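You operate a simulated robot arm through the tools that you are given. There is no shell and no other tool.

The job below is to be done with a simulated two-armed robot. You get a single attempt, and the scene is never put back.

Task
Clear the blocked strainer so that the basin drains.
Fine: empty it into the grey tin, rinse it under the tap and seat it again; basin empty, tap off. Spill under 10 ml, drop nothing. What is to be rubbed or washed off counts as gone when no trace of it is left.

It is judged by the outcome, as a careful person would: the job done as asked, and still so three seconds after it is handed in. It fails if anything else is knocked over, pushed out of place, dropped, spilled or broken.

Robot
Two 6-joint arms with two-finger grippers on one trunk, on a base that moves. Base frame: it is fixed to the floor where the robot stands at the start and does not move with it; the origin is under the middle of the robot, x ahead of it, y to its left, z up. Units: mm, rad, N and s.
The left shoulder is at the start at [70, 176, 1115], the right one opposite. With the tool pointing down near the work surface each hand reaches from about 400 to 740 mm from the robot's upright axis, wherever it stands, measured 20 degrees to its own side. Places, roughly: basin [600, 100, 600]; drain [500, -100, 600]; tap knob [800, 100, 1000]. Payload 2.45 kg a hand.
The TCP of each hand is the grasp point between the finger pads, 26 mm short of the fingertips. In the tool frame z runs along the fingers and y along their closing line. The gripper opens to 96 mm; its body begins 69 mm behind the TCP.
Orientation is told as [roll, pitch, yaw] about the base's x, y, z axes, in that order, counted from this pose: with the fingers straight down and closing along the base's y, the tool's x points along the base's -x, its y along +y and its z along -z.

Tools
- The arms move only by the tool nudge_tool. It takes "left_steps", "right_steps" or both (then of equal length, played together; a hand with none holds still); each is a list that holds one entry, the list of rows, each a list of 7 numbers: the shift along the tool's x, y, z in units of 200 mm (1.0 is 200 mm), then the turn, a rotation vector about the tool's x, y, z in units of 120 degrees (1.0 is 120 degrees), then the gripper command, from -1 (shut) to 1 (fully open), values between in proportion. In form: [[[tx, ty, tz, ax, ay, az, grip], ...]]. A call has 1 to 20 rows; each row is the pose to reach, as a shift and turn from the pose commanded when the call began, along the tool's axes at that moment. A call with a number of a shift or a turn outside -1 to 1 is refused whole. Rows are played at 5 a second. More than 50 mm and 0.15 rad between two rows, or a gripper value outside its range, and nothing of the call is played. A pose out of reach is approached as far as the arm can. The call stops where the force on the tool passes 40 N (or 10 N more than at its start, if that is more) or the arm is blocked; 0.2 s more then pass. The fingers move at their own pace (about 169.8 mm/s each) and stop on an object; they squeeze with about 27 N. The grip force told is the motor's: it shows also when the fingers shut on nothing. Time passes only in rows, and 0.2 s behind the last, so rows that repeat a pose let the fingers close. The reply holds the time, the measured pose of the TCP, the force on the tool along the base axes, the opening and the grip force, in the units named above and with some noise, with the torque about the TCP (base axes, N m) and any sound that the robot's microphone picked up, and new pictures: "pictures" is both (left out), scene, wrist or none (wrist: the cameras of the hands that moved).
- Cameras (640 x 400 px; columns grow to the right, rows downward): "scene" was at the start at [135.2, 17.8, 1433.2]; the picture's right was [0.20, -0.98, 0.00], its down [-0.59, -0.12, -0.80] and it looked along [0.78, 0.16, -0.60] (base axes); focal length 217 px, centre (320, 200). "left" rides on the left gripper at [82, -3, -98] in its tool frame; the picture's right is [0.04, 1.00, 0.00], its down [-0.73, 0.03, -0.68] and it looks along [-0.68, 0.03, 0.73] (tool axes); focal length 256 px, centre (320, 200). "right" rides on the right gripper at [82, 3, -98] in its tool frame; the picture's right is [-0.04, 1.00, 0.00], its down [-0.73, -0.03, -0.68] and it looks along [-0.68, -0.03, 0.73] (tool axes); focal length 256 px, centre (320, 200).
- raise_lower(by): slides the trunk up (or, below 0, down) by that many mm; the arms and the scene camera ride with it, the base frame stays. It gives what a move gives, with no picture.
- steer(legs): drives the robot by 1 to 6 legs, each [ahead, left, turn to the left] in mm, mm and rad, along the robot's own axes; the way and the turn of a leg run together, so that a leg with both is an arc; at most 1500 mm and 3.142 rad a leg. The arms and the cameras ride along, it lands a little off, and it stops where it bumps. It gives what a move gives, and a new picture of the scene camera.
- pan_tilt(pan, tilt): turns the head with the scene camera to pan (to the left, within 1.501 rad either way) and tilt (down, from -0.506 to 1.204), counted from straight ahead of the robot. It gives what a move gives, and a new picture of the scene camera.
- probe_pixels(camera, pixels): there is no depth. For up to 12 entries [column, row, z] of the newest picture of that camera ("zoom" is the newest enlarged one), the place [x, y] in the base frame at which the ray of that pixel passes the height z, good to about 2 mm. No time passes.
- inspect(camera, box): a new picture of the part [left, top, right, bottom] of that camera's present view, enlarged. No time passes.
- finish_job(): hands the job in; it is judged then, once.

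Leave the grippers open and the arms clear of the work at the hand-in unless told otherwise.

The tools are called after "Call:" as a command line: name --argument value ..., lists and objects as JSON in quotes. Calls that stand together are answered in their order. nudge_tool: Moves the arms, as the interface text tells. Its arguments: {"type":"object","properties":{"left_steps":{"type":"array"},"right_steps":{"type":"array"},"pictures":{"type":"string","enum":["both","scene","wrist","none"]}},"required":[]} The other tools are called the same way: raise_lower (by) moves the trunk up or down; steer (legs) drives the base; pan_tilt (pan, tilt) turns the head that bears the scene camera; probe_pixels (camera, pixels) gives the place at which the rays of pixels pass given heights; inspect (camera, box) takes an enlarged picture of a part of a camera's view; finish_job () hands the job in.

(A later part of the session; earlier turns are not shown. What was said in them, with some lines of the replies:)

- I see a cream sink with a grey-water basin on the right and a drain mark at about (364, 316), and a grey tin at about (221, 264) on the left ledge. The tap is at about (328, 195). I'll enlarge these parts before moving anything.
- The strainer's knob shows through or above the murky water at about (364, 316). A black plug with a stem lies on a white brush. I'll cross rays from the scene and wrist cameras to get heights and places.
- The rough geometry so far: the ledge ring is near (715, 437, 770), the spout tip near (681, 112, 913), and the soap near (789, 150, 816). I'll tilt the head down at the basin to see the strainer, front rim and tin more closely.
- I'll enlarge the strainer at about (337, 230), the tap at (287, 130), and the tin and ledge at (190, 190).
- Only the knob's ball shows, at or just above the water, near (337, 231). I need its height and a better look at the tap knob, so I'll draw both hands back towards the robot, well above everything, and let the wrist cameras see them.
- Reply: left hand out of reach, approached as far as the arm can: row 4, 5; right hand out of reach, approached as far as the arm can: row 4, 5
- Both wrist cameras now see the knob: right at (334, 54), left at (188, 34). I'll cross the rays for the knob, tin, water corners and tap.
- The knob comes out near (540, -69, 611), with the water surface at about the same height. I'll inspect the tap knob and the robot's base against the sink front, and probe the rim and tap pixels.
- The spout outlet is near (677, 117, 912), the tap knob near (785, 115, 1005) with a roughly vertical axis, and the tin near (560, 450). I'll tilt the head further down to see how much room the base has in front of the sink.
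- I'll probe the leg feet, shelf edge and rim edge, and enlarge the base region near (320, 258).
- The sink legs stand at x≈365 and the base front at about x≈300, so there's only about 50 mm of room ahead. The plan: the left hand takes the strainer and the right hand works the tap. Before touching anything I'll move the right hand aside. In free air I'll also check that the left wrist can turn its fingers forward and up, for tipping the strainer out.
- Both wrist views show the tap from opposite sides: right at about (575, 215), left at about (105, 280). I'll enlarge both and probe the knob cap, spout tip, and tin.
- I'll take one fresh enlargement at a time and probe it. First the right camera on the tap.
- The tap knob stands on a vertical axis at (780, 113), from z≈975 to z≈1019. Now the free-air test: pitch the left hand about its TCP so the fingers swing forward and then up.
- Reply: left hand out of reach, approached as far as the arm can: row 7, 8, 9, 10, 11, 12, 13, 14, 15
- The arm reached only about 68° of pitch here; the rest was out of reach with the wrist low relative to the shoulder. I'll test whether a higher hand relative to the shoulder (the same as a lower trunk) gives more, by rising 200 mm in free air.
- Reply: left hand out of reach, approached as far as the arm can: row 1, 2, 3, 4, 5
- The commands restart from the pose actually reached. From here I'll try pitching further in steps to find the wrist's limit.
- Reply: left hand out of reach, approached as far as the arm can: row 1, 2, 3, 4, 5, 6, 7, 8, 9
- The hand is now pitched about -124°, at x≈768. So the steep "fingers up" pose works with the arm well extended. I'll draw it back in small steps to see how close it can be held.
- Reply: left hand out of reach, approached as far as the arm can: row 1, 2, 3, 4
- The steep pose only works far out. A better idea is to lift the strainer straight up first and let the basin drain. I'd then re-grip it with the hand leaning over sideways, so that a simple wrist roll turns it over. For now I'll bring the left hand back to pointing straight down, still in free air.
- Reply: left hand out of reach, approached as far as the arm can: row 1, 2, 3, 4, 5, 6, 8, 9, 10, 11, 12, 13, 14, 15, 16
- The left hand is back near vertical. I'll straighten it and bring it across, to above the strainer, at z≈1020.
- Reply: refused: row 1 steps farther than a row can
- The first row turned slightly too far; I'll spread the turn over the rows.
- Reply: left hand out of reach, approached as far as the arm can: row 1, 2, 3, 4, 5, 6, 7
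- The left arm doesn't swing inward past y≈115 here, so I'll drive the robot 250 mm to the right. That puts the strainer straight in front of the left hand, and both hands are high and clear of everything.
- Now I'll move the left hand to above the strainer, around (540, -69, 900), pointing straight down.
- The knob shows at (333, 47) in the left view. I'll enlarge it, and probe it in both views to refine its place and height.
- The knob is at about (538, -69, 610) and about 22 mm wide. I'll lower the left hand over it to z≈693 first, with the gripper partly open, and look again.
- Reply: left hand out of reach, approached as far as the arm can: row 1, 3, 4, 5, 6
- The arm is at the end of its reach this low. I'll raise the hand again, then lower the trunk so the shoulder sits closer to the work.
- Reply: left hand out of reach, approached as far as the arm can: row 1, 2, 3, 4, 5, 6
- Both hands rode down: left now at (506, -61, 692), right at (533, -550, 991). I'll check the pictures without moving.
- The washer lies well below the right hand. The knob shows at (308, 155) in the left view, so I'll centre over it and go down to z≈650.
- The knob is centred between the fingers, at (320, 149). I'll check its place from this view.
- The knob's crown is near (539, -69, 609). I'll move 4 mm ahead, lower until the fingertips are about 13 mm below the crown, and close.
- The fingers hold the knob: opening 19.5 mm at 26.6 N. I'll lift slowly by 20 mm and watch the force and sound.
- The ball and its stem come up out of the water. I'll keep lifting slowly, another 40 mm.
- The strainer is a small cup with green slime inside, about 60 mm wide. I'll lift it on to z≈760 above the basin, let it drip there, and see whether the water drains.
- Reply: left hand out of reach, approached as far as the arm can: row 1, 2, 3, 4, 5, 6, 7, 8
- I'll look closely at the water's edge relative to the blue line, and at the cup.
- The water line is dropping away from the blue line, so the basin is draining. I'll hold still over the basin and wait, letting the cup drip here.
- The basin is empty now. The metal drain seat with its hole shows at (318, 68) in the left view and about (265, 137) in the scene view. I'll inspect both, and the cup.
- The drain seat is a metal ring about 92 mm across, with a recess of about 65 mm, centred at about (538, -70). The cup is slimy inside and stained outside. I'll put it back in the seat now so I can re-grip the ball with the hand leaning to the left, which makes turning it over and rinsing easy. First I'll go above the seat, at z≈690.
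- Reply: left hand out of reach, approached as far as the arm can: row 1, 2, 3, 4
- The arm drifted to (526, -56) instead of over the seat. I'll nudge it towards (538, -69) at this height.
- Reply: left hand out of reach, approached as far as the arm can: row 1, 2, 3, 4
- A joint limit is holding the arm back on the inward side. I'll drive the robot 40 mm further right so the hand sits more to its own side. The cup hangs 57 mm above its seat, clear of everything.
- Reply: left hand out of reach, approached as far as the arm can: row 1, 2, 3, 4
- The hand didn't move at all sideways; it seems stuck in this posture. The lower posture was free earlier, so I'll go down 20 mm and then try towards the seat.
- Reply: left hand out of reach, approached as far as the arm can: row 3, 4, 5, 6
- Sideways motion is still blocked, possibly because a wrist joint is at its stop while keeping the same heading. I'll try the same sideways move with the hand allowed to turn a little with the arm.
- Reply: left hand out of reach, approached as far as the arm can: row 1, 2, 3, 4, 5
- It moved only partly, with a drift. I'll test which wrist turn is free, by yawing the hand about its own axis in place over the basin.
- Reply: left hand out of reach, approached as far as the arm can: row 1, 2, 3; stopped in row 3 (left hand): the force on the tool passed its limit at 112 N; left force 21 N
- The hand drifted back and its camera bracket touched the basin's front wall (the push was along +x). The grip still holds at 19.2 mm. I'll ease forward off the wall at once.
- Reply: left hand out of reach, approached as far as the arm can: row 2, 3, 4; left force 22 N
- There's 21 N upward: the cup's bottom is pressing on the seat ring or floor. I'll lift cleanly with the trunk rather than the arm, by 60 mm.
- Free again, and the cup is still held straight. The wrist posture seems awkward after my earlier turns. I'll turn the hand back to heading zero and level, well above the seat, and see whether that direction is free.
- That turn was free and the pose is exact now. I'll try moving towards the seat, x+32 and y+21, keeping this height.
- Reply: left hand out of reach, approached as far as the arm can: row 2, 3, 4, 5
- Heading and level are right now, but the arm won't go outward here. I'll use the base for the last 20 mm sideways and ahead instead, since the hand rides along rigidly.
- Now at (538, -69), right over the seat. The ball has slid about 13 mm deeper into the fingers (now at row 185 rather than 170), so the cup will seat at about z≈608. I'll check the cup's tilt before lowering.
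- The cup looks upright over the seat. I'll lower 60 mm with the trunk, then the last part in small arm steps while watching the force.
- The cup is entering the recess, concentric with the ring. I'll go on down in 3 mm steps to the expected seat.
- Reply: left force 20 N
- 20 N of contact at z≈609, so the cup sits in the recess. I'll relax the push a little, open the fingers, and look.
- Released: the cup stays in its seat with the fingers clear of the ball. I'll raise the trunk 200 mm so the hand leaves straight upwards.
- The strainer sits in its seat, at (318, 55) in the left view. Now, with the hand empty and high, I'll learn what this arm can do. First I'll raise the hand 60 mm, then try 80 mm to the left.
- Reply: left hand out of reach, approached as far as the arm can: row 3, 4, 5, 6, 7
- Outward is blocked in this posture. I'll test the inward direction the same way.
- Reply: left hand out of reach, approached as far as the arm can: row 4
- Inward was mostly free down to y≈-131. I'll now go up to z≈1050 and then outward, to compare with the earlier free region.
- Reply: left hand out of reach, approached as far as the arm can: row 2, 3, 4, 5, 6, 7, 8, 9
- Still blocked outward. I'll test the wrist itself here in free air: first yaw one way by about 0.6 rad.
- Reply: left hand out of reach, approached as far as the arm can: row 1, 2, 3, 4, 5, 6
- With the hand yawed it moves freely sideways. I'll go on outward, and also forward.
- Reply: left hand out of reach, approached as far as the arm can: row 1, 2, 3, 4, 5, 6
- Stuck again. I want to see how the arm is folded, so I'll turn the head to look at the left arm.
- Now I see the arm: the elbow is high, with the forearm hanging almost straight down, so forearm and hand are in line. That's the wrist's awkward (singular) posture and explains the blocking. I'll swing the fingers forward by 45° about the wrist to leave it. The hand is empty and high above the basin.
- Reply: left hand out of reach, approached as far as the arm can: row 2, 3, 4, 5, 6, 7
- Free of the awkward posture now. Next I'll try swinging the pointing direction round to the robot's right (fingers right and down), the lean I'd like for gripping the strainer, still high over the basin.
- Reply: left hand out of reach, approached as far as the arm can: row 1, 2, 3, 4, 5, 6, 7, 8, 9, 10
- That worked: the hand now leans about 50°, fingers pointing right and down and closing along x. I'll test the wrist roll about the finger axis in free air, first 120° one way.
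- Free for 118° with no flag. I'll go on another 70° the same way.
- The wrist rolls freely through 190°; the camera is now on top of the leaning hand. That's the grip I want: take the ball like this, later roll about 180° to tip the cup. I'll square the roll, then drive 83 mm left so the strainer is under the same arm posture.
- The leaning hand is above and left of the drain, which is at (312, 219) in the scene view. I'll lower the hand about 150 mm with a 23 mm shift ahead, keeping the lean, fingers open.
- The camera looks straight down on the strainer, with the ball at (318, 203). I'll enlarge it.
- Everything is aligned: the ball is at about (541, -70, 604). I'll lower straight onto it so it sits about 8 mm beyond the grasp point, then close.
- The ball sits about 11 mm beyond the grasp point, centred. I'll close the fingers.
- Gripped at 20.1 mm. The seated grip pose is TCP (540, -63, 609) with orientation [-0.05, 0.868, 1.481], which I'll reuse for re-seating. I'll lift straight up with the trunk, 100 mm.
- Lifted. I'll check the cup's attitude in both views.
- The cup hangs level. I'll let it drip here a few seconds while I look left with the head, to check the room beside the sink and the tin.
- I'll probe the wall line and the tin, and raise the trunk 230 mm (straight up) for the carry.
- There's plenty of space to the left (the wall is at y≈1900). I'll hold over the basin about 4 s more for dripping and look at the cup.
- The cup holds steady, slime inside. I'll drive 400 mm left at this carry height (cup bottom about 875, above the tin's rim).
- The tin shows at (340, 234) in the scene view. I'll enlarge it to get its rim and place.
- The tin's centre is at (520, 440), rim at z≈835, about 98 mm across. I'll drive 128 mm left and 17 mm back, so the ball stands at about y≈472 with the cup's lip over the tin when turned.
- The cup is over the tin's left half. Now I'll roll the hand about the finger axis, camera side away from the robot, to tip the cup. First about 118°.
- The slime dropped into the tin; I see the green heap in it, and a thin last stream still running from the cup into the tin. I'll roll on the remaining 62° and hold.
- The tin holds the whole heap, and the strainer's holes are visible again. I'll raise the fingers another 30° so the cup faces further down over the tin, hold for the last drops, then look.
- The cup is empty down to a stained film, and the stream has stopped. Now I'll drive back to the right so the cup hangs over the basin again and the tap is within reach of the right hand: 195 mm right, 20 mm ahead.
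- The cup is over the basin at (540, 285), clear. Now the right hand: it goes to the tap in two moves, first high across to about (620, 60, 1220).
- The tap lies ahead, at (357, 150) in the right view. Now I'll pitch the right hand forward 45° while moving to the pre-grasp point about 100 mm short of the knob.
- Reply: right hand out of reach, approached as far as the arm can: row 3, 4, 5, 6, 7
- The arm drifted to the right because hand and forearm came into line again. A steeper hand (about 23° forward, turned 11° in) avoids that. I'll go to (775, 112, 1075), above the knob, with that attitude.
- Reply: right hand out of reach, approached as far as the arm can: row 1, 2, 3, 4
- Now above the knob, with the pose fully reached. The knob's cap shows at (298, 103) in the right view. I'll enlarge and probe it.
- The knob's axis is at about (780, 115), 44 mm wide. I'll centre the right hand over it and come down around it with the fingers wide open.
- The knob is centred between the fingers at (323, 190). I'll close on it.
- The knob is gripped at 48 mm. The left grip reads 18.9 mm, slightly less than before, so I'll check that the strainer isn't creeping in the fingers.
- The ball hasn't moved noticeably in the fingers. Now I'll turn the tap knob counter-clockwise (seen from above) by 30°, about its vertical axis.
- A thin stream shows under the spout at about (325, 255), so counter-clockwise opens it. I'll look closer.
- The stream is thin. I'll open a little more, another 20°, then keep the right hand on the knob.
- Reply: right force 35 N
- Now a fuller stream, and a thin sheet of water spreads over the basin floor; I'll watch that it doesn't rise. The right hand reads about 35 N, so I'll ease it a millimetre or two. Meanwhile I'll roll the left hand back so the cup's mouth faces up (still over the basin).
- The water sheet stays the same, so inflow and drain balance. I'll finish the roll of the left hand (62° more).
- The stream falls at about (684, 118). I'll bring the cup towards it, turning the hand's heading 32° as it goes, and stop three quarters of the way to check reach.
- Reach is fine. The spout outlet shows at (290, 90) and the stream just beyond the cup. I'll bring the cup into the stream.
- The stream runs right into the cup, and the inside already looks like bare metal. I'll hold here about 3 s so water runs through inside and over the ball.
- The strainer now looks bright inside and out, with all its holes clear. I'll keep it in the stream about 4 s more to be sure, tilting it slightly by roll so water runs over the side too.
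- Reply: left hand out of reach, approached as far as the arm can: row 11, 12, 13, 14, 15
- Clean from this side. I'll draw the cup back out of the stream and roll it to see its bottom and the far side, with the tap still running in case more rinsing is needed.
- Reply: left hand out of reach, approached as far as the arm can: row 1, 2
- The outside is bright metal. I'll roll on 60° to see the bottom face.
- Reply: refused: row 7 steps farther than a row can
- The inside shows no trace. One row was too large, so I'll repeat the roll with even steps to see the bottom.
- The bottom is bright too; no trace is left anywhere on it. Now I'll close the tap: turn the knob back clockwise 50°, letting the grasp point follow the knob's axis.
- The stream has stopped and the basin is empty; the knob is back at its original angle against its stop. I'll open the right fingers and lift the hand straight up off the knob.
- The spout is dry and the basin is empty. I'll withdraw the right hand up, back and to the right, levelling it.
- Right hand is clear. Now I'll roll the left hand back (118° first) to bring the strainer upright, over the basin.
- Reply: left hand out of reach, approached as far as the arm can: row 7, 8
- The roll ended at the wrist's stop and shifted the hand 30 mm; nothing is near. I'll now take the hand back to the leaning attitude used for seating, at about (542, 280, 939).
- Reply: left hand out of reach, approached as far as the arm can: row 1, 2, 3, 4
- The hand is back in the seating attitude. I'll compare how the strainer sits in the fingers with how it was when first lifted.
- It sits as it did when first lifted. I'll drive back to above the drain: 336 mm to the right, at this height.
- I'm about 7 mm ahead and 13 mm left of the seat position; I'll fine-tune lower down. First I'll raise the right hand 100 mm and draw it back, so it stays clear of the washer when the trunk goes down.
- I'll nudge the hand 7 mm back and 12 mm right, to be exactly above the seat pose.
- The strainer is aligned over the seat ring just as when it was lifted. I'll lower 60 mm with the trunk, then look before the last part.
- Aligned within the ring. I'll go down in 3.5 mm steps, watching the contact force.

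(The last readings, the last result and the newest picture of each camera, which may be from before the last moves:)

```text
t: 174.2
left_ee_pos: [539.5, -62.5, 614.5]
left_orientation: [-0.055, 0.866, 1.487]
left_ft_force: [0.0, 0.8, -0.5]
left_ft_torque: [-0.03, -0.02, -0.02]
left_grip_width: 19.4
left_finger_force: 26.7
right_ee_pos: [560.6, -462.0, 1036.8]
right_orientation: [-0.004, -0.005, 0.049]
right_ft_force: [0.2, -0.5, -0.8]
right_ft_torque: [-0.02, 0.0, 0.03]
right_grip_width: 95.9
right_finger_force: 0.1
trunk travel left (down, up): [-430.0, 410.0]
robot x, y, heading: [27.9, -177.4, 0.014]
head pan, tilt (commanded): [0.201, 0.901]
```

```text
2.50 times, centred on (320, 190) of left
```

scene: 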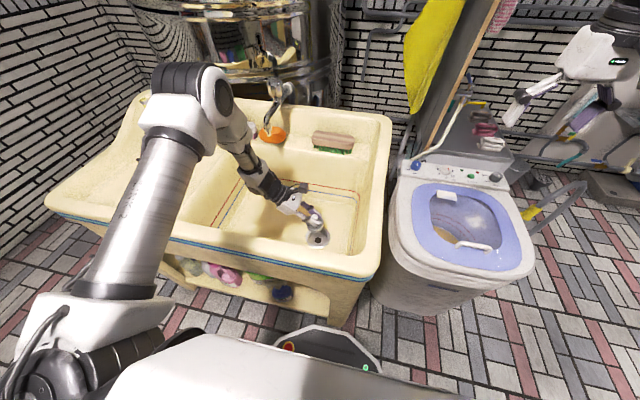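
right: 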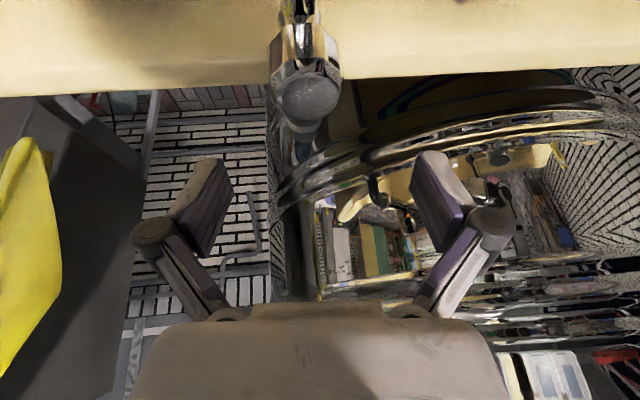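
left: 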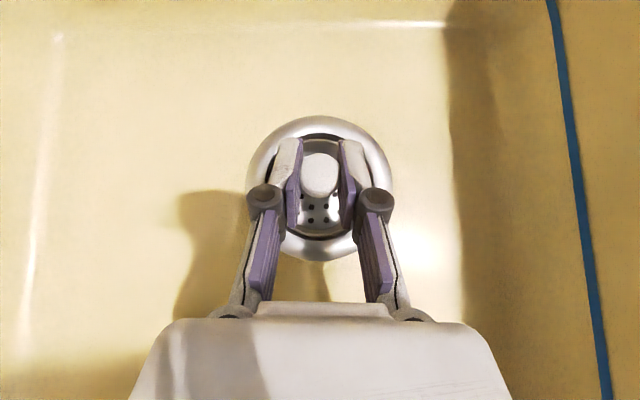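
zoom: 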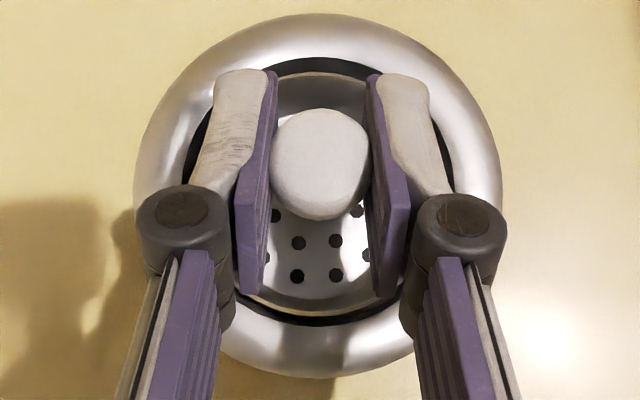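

The cup is inside the recess with an even dark gap around it and no side force. I'll go down the last millimetres until it touches.

Call:
nudge_tool --left_steps '[[[-0.0076, 0.0003, 0.0065, 0, 0, 0, -1], [-0.0153, 0.0006, 0.0129, 0, 0, 0, -1], [-0.0191, 0.0008, 0.0161, 0, 0, 0, -1], [-0.0229, 0.001, 0.0194, 0, 0, 0, -1], [-0.0229, 0.001, 0.0194, 0, 0, 0, -1]]]' --pictures "wrist"

```text
t: 175.3
left_ee_pos: [539.6, -63.6, 609.4]
left_orientation: [-0.058, 0.865, 1.485]
left_ft_force: [7.1, 0.2, 22.2]
left_ft_torque: [-0.13, 0.07, 0.05]
left_grip_width: 19.2
left_finger_force: 26.4
right_ee_pos: [559.1, -461.7, 1037.8]
right_orientation: [-0.005, -0.004, 0.048]
right_ft_force: [0.0, 0.2, -0.2]
right_ft_torque: [0.0, -0.02, -0.03]
right_grip_width: 95.9
right_finger_force: 0.1
trunk travel left (down, up): [-430.0, 410.0]
robot x, y, heading: [30.3, -176.7, 0.014]
head pan, tilt (commanded): [0.201, 0.901]
```

left: 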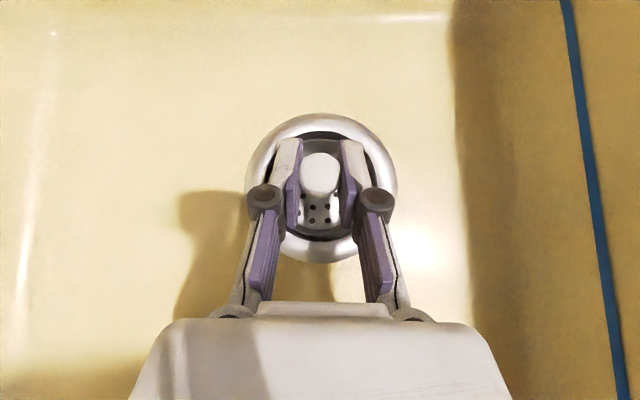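

22 N of contact at z≈609, the same height as the original seat. I'll ease off a millimetre and open the fingers.

Call:
nudge_tool --left_steps '[[[0.0035, 0, -0.003, 0, 0, 0, -1], [0.0035, 0, -0.003, 0, 0, 0, -0.5], [0.0035, 0, -0.003, 0, 0, 0, -0.2], [0.0035, 0, -0.003, 0, 0, 0, 0.1], [0.0035, 0, -0.003, 0, 0, 0, 0.1]]]' --pictures "wrist"

Call:
inspect --camera "left" --box '[260, 110, 380, 270]'

```text
t: 176.6
left_ee_pos: [538.7, -62.8, 607.9]
left_orientation: [-0.055, 0.864, 1.487]
left_ft_force: [0.3, 0.2, 0.2]
left_ft_torque: [-0.02, 0.04, -0.01]
left_grip_width: 52.7
left_finger_force: 0.0
right_ee_pos: [559.7, -461.0, 1038.2]
right_orientation: [-0.004, -0.004, 0.05]
right_ft_force: [0.1, -0.5, -0.7]
right_ft_torque: [0.0, -0.02, 0.01]
right_grip_width: 96.0
right_finger_force: 0.1
trunk travel left (down, up): [-430.0, 410.0]
robot x, y, heading: [32.7, -179.3, 0.018]
head pan, tilt (commanded): [0.201, 0.901]
```

left: 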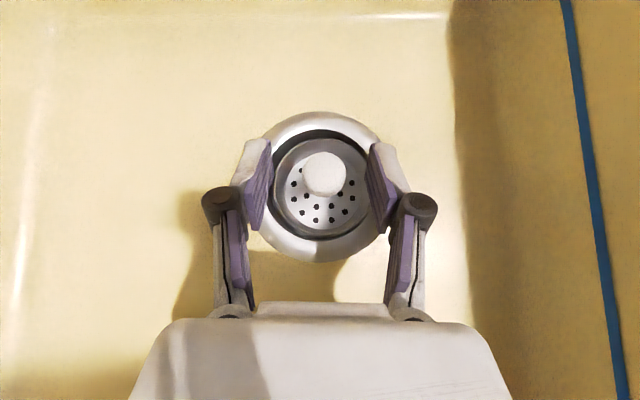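

```text
2.50 times, centred on (320, 190) of left
```

zoom: 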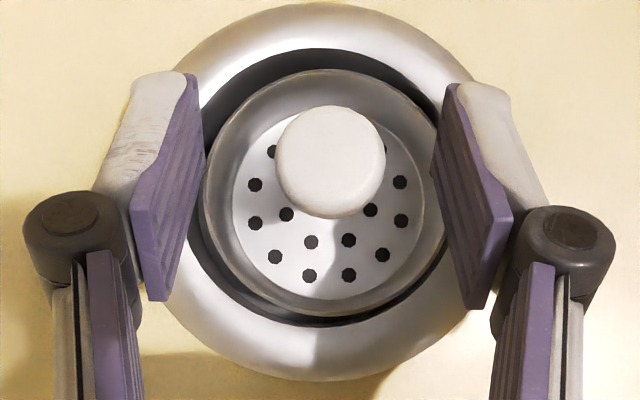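

The strainer is in its seat, released and clean. I'll raise the trunk 200 mm to lift the hand straight off, then view the seat from above.

Call:
raise_lower --by 100

Call:
nudge_tool --left_steps '[[[0, 0, 0, 0, 0, 0, 0.1]]]' --pictures "both"

Call:
inspect --camera "left" --box '[260, 170, 380, 270]'

Call:
inspect --camera "scene" --box '[280, 200, 350, 260]'

```text
t: 177.9
left_ee_pos: [538.7, -62.3, 708.2]
left_orientation: [-0.054, 0.867, 1.486]
left_ft_force: [0.1, 0.1, 1.3]
left_ft_torque: [-0.01, 0.0, 0.02]
left_grip_width: 52.7
left_finger_force: 0.2
right_ee_pos: [561.5, -462.1, 1137.7]
right_orientation: [-0.006, -0.003, 0.051]
right_ft_force: [-0.3, -0.1, -0.6]
right_ft_torque: [0.01, 0.0, -0.01]
right_grip_width: 96.2
right_finger_force: 0.1
trunk travel left (down, up): [-530.0, 310.0]
robot x, y, heading: [31.8, -176.7, 0.019]
head pan, tilt (commanded): [0.201, 0.901]
```

```text
t: 178.3
left_ee_pos: [539.0, -61.9, 708.5]
left_orientation: [-0.054, 0.867, 1.486]
left_ft_force: [-0.1, 1.2, -0.8]
left_ft_torque: [-0.03, 0.04, -0.02]
left_grip_width: 52.8
left_finger_force: 0.0
right_ee_pos: [560.5, -461.2, 1137.8]
right_orientation: [-0.006, -0.005, 0.05]
right_ft_force: [-0.3, 0.8, 0.6]
right_ft_torque: [-0.03, -0.02, 0.0]
right_grip_width: 95.9
right_finger_force: 0.1
trunk travel left (down, up): [-530.0, 310.0]
robot x, y, heading: [28.9, -180.8, 0.02]
head pan, tilt (commanded): [0.201, 0.901]
```

scene: 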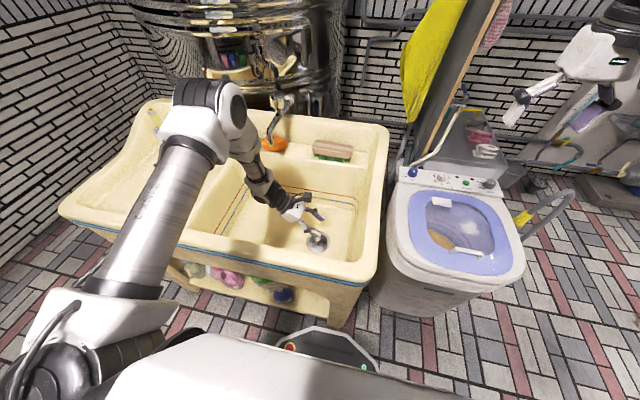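
left: 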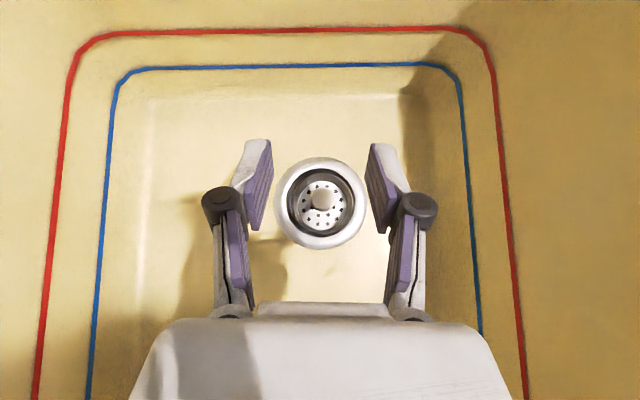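

```text
4.00 times, centred on (320, 220) of left
```

zoom: 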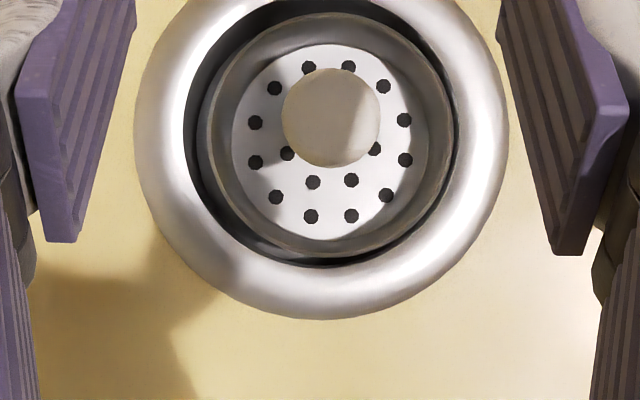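

```text
6.67 times, centred on (315, 230) of scene
```

zoom: 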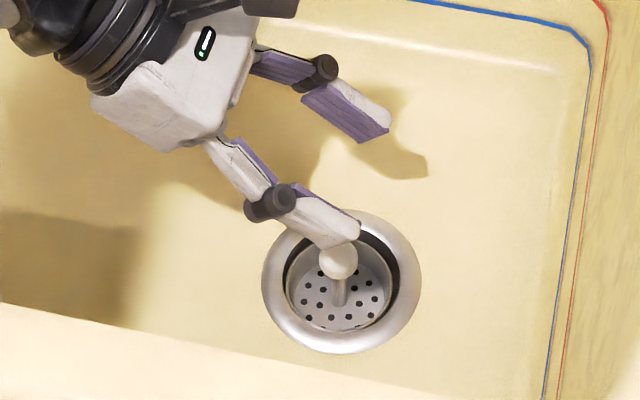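

I'll measure how well it is centred: the ring's edges and the ball.

Call:
probe_pixels --camera "zoom" --pixels '[[337, 262, 604]]'

Call:
inspect --camera "left" --box '[272, 155, 372, 250]'

```text
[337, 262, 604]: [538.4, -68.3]
```

```text
4.21 times, centred on (322, 202) of left
```

zoom: 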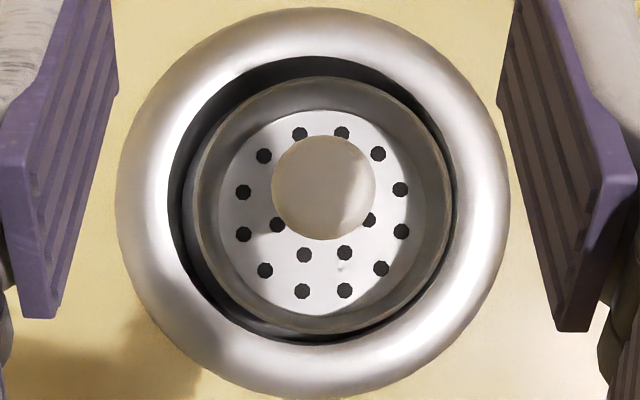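

Call:
probe_pixels --camera "zoom" --pixels '[[324, 188, 604], [115, 203, 572], [510, 203, 572], [312, 8, 572], [312, 398, 572], [183, 205, 570], [452, 205, 570], [317, 75, 570], [317, 335, 570], [314, 212, 552]]'

```text
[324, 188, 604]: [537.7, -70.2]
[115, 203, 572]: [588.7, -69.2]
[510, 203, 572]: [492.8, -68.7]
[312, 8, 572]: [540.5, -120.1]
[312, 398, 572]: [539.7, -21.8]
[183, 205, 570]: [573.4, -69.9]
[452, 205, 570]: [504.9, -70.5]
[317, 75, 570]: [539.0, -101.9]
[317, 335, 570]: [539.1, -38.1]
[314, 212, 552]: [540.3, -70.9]
```

The ball measures about 2–3 mm off the cup's centre along x, so the strainer may be leaning a few degrees in its seat. I want a view along y to judge that: I'll raise the left hand's fingers 30° and move it left, so its camera looks at the seat obliquely.

Call:
nudge_tool --left_steps '[[[-0.044, 0.003, -0.033, 0, 0.0625, 0, 0.1], [-0.088, 0.006, -0.066, 0, 0.125, 0, 0.1], [-0.132, 0.009, -0.099, 0, 0.1875, 0, 0.1], [-0.176, 0.0125, -0.132, 0, 0.25, 0, 0.1], [-0.176, 0.0125, -0.132, 0, 0.25, 0, 0.1]]]' --pictures "wrist"

Call:
inspect --camera "left" --box '[280, 130, 360, 230]'

```text
t: 179.5
left_ee_pos: [538.9, -19.9, 699.5]
left_orientation: [-0.193, 1.388, 1.337]
left_ft_force: [-0.5, 0.8, -0.2]
left_ft_torque: [0.02, 0.03, -0.01]
left_grip_width: 53.1
left_finger_force: 0.2
right_ee_pos: [561.1, -460.2, 1138.3]
right_orientation: [-0.006, -0.003, 0.049]
right_ft_force: [-0.9, -0.4, -0.2]
right_ft_torque: [0.01, 0.0, -0.01]
right_grip_width: 96.0
right_finger_force: 0.1
trunk travel left (down, up): [-530.0, 310.0]
robot x, y, heading: [34.2, -177.0, 0.017]
head pan, tilt (commanded): [0.201, 0.901]
```

left: 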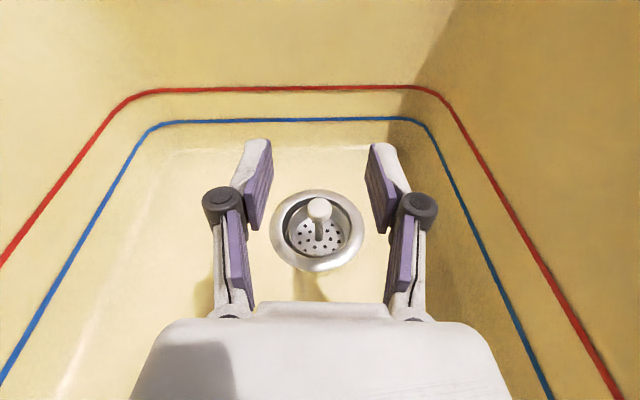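

```text
4.00 times, centred on (320, 180) of left
```

zoom: 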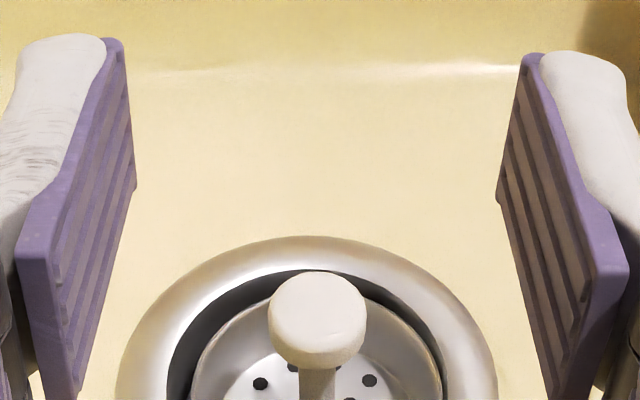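

Good oblique view; I'll enlarge the seat itself.

Call:
inspect --camera "left" --box '[265, 180, 371, 280]'

Call:
inspect --camera "scene" --box '[280, 200, 350, 260]'

```text
4.00 times, centred on (318, 230) of left
```

zoom: 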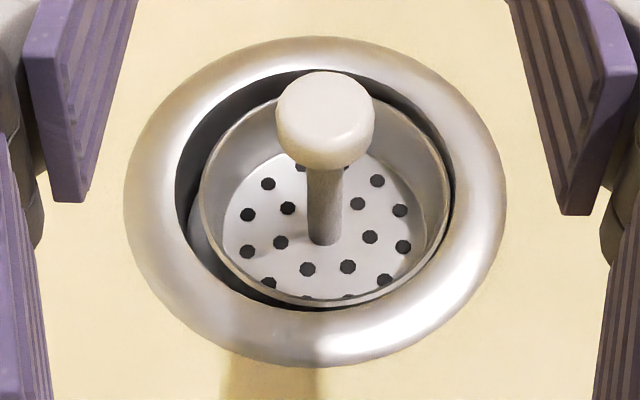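

```text
6.67 times, centred on (315, 230) of scene
```

zoom: 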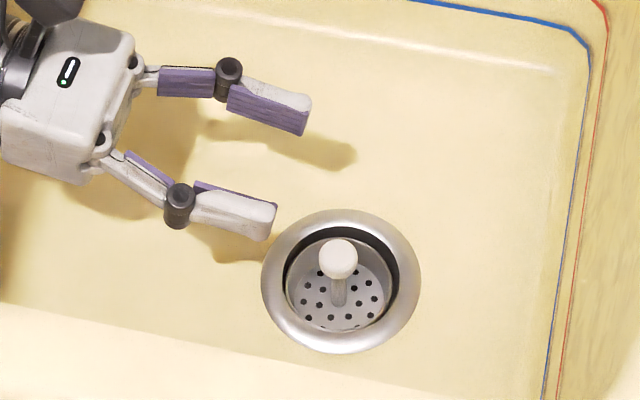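

The oblique view shows the strainer sitting flat in the ring (its rim is parallel to the ring's), about 2 mm off centre within its own play. It is properly seated. Now I'll lift the left hand out with the trunk, then check tin, ledge, tap and basin.

Call:
raise_lower --by 270

Call:
nudge_tool --left_steps '[[[0, 0, 0, 0, 0, 0, 1], [0, 0, 0, 0, 0, 0, 1]]]' --pictures "both"

```text
t: 182.2
left_ee_pos: [538.5, -20.4, 967.7]
left_orientation: [-0.194, 1.387, 1.339]
left_ft_force: [-0.5, -0.2, -0.5]
left_ft_torque: [0.0, -0.01, 0.01]
left_grip_width: 52.6
left_finger_force: 0.1
right_ee_pos: [560.5, -461.8, 1406.4]
right_orientation: [-0.007, -0.003, 0.048]
right_ft_force: [-0.4, -0.3, 0.6]
right_ft_torque: [-0.01, 0.02, 0.02]
right_grip_width: 96.1
right_finger_force: 0.1
trunk travel left (down, up): [-800.0, 40.0]
robot x, y, heading: [31.0, -178.7, 0.02]
head pan, tilt (commanded): [0.201, 0.901]
```

```text
t: 182.8
left_ee_pos: [537.9, -20.5, 968.9]
left_orientation: [-0.192, 1.386, 1.339]
left_ft_force: [0.5, 0.5, -0.1]
left_ft_torque: [-0.01, 0.0, 0.01]
left_grip_width: 95.9
left_finger_force: 0.1
right_ee_pos: [562.5, -460.6, 1407.1]
right_orientation: [-0.006, -0.003, 0.05]
right_ft_force: [1.0, 0.4, 0.0]
right_ft_torque: [0.04, 0.01, -0.02]
right_grip_width: 95.9
right_finger_force: 0.0
trunk travel left (down, up): [-800.0, 40.0]
robot x, y, heading: [34.1, -178.3, 0.02]
head pan, tilt (commanded): [0.201, 0.901]
```

scene: 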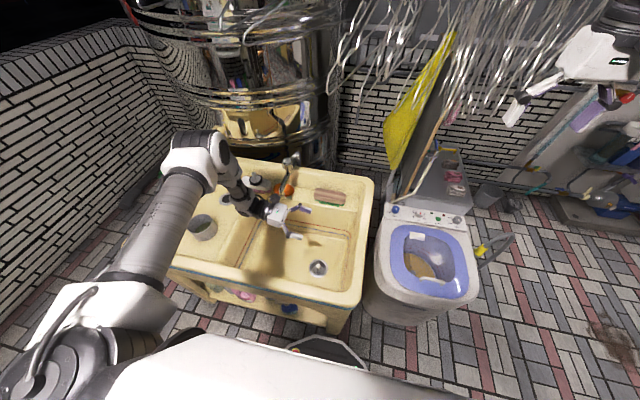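
left: 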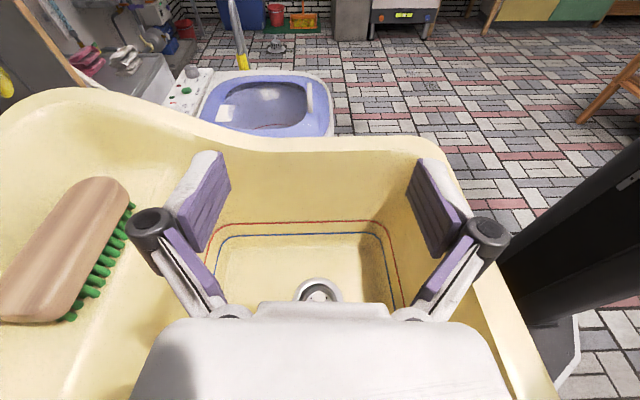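

Both grippers are open and high. I'll drive straight back 260 mm so that both arms leave the space over the sink.

Call:
steer --legs '[[-260, 0, 0]]'

Call:
pan_tilt --pan 0.3 --tilt 0.75

```text
t: 184.7
left_ee_pos: [283.5, -23.2, 968.1]
left_orientation: [-0.185, 1.386, 1.349]
left_ft_force: [0.5, 0.5, -0.4]
left_ft_torque: [0.01, 0.0, 0.01]
left_grip_width: 95.8
left_finger_force: 0.1
right_ee_pos: [307.1, -464.8, 1406.7]
right_orientation: [-0.005, -0.001, 0.051]
right_ft_force: [-0.5, -0.7, 0.1]
right_ft_torque: [0.02, 0.0, -0.01]
right_grip_width: 95.7
right_finger_force: 0.0
trunk travel left (down, up): [-800.0, 40.0]
robot x, y, heading: [-227.4, -186.4, 0.02]
head pan, tilt (commanded): [0.201, 0.901]
```

scene: 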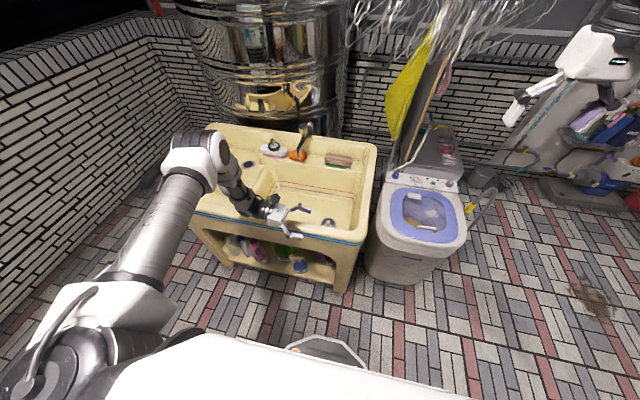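

```text
t: 185.4
left_ee_pos: [282.9, -23.0, 969.4]
left_orientation: [-0.195, 1.385, 1.339]
left_ft_force: [-0.9, -0.2, 0.5]
left_ft_torque: [0.0, 0.01, 0.01]
left_grip_width: 96.0
left_finger_force: 0.0
right_ee_pos: [304.7, -464.8, 1407.5]
right_orientation: [-0.006, -0.004, 0.051]
right_ft_force: [0.1, 0.0, -0.4]
right_ft_torque: [0.01, -0.02, 0.0]
right_grip_width: 96.2
right_finger_force: 0.0
trunk travel left (down, up): [-800.0, 40.0]
robot x, y, heading: [-224.6, -185.3, 0.02]
head pan, tilt (commanded): [0.3, 0.75]
```

scene: 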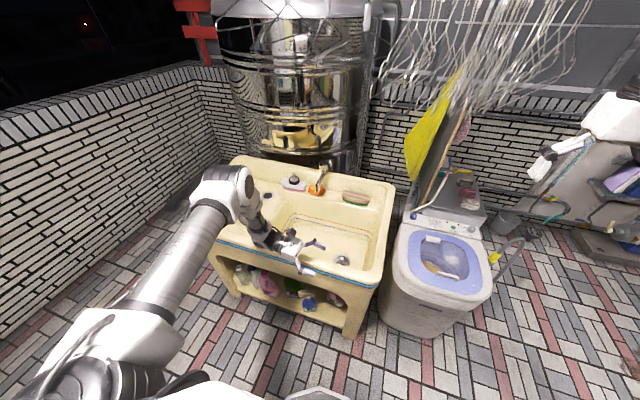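

The strainer knob is visible at (343, 260), but the arm hides the tin. I'll drive left along the front (arms stay clear), to view the whole sink unobstructed.

Call:
steer --legs '[[-80, 0, 0], [0, 560, 0]]'

Call:
pan_tilt --pan -0.25 --tilt 0.7

```text
t: 189.2
left_ee_pos: [188.4, 536.9, 968.7]
left_orientation: [-0.193, 1.385, 1.347]
left_ft_force: [0.4, 0.0, 1.0]
left_ft_torque: [0.03, 0.0, -0.03]
left_grip_width: 96.1
left_finger_force: 0.2
right_ee_pos: [215.8, 96.4, 1406.8]
right_orientation: [-0.004, -0.004, 0.056]
right_ft_force: [0.5, 0.1, 0.1]
right_ft_torque: [0.04, -0.01, 0.01]
right_grip_width: 96.2
right_finger_force: 0.0
trunk travel left (down, up): [-800.0, 40.0]
robot x, y, heading: [-316.3, 370.6, 0.032]
head pan, tilt (commanded): [0.3, 0.75]
```

scene: 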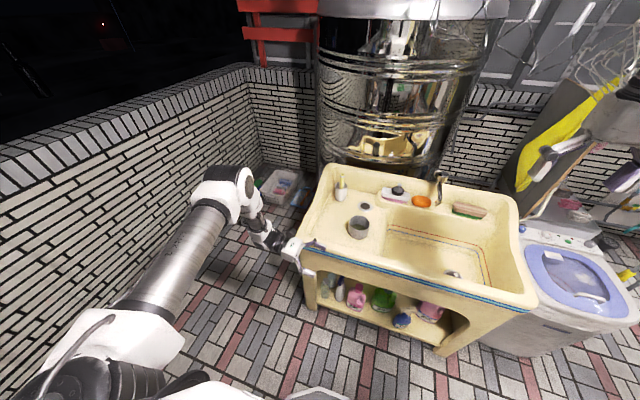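

```text
t: 190.2
left_ee_pos: [188.0, 537.7, 969.6]
left_orientation: [-0.193, 1.386, 1.349]
left_ft_force: [-0.3, 0.1, -0.4]
left_ft_torque: [0.04, 0.02, 0.02]
left_grip_width: 96.1
left_finger_force: 0.0
right_ee_pos: [214.5, 96.6, 1407.3]
right_orientation: [-0.006, -0.004, 0.057]
right_ft_force: [0.2, -0.3, -0.4]
right_ft_torque: [0.01, 0.0, -0.04]
right_grip_width: 96.0
right_finger_force: 0.0
trunk travel left (down, up): [-800.0, 40.0]
robot x, y, heading: [-318.6, 375.8, 0.025]
head pan, tilt (commanded): [-0.25, 0.7]
```

scene: 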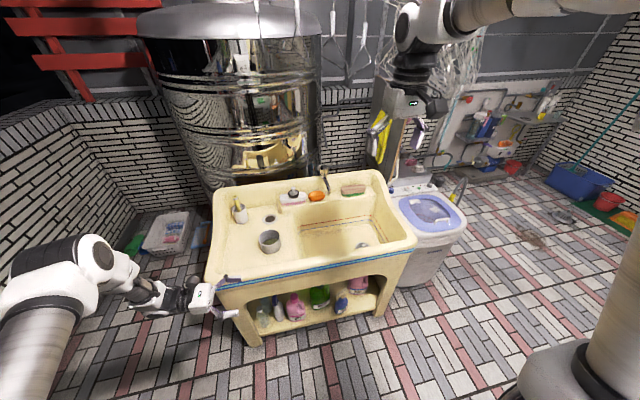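

Now the whole sink is in view. I'll enlarge the ledge with the tin, the tap, and the drain.

Call:
inspect --camera "scene" --box '[215, 185, 325, 265]'

Call:
inspect --camera "scene" --box '[290, 150, 410, 260]'

Call:
inspect --camera "scene" --box '[200, 260, 420, 360]'

```text
5.00 times, centred on (270, 225) of scene
```

zoom: 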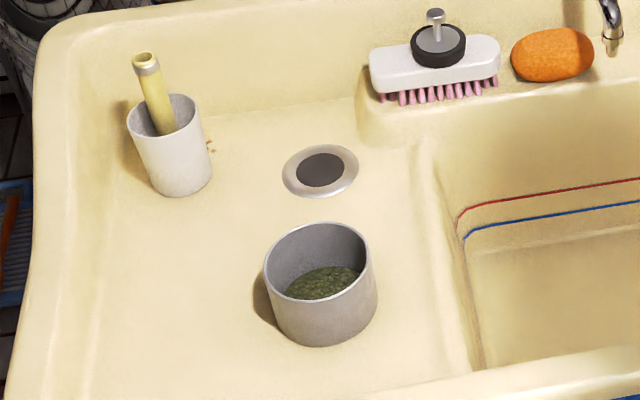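

```text
3.64 times, centred on (350, 205) of scene
```

zoom: 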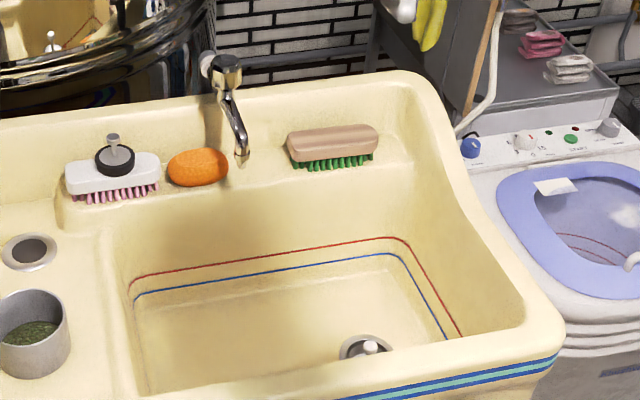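

```text
2.91 times, centred on (310, 310) of scene
```

zoom: 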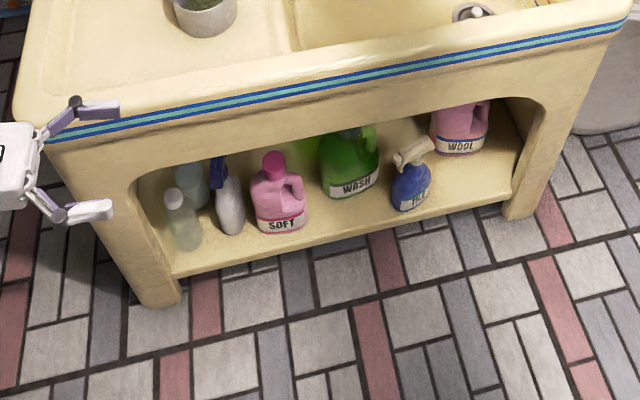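

All is in order. The slime is in the tin, which stands where it stood. The ledge and floor are dry, the tap is off, the basin is empty and the clean strainer sits in its drain. Both grippers are open and the arms are clear, so I'm handing the job in.

Call:
finish_job

```text
The job is handed in.
```

I cleared the strainer and the basin drained. I've handed the job in but haven't seen the judgement.

- **Strainer:** I emptied it into the grey tin and rinsed it under the tap until I could see no trace inside, outside or underneath. It sits flat in the drain, about 2 mm off centre within its own play.
- **Basin and tap:** The basin is empty. The tap knob is back at its starting angle, against its stop, and the spout is dry.
- **Spills and surroundings:** I saw no drips on the ledge or floor, dropped nothing, and the tin and everything else stand where they were.
- **Contact with the sink:** Early on the left hand drifted and its camera bracket pressed against the basin's front wall, with a peak of 112 N. Right after, the strainer's bottom pressed the drain ring or floor at about 21 N. I saw no damage to the sink or the strainer in the later pictures.

Both grippers are open and the arms are clear of the sink.
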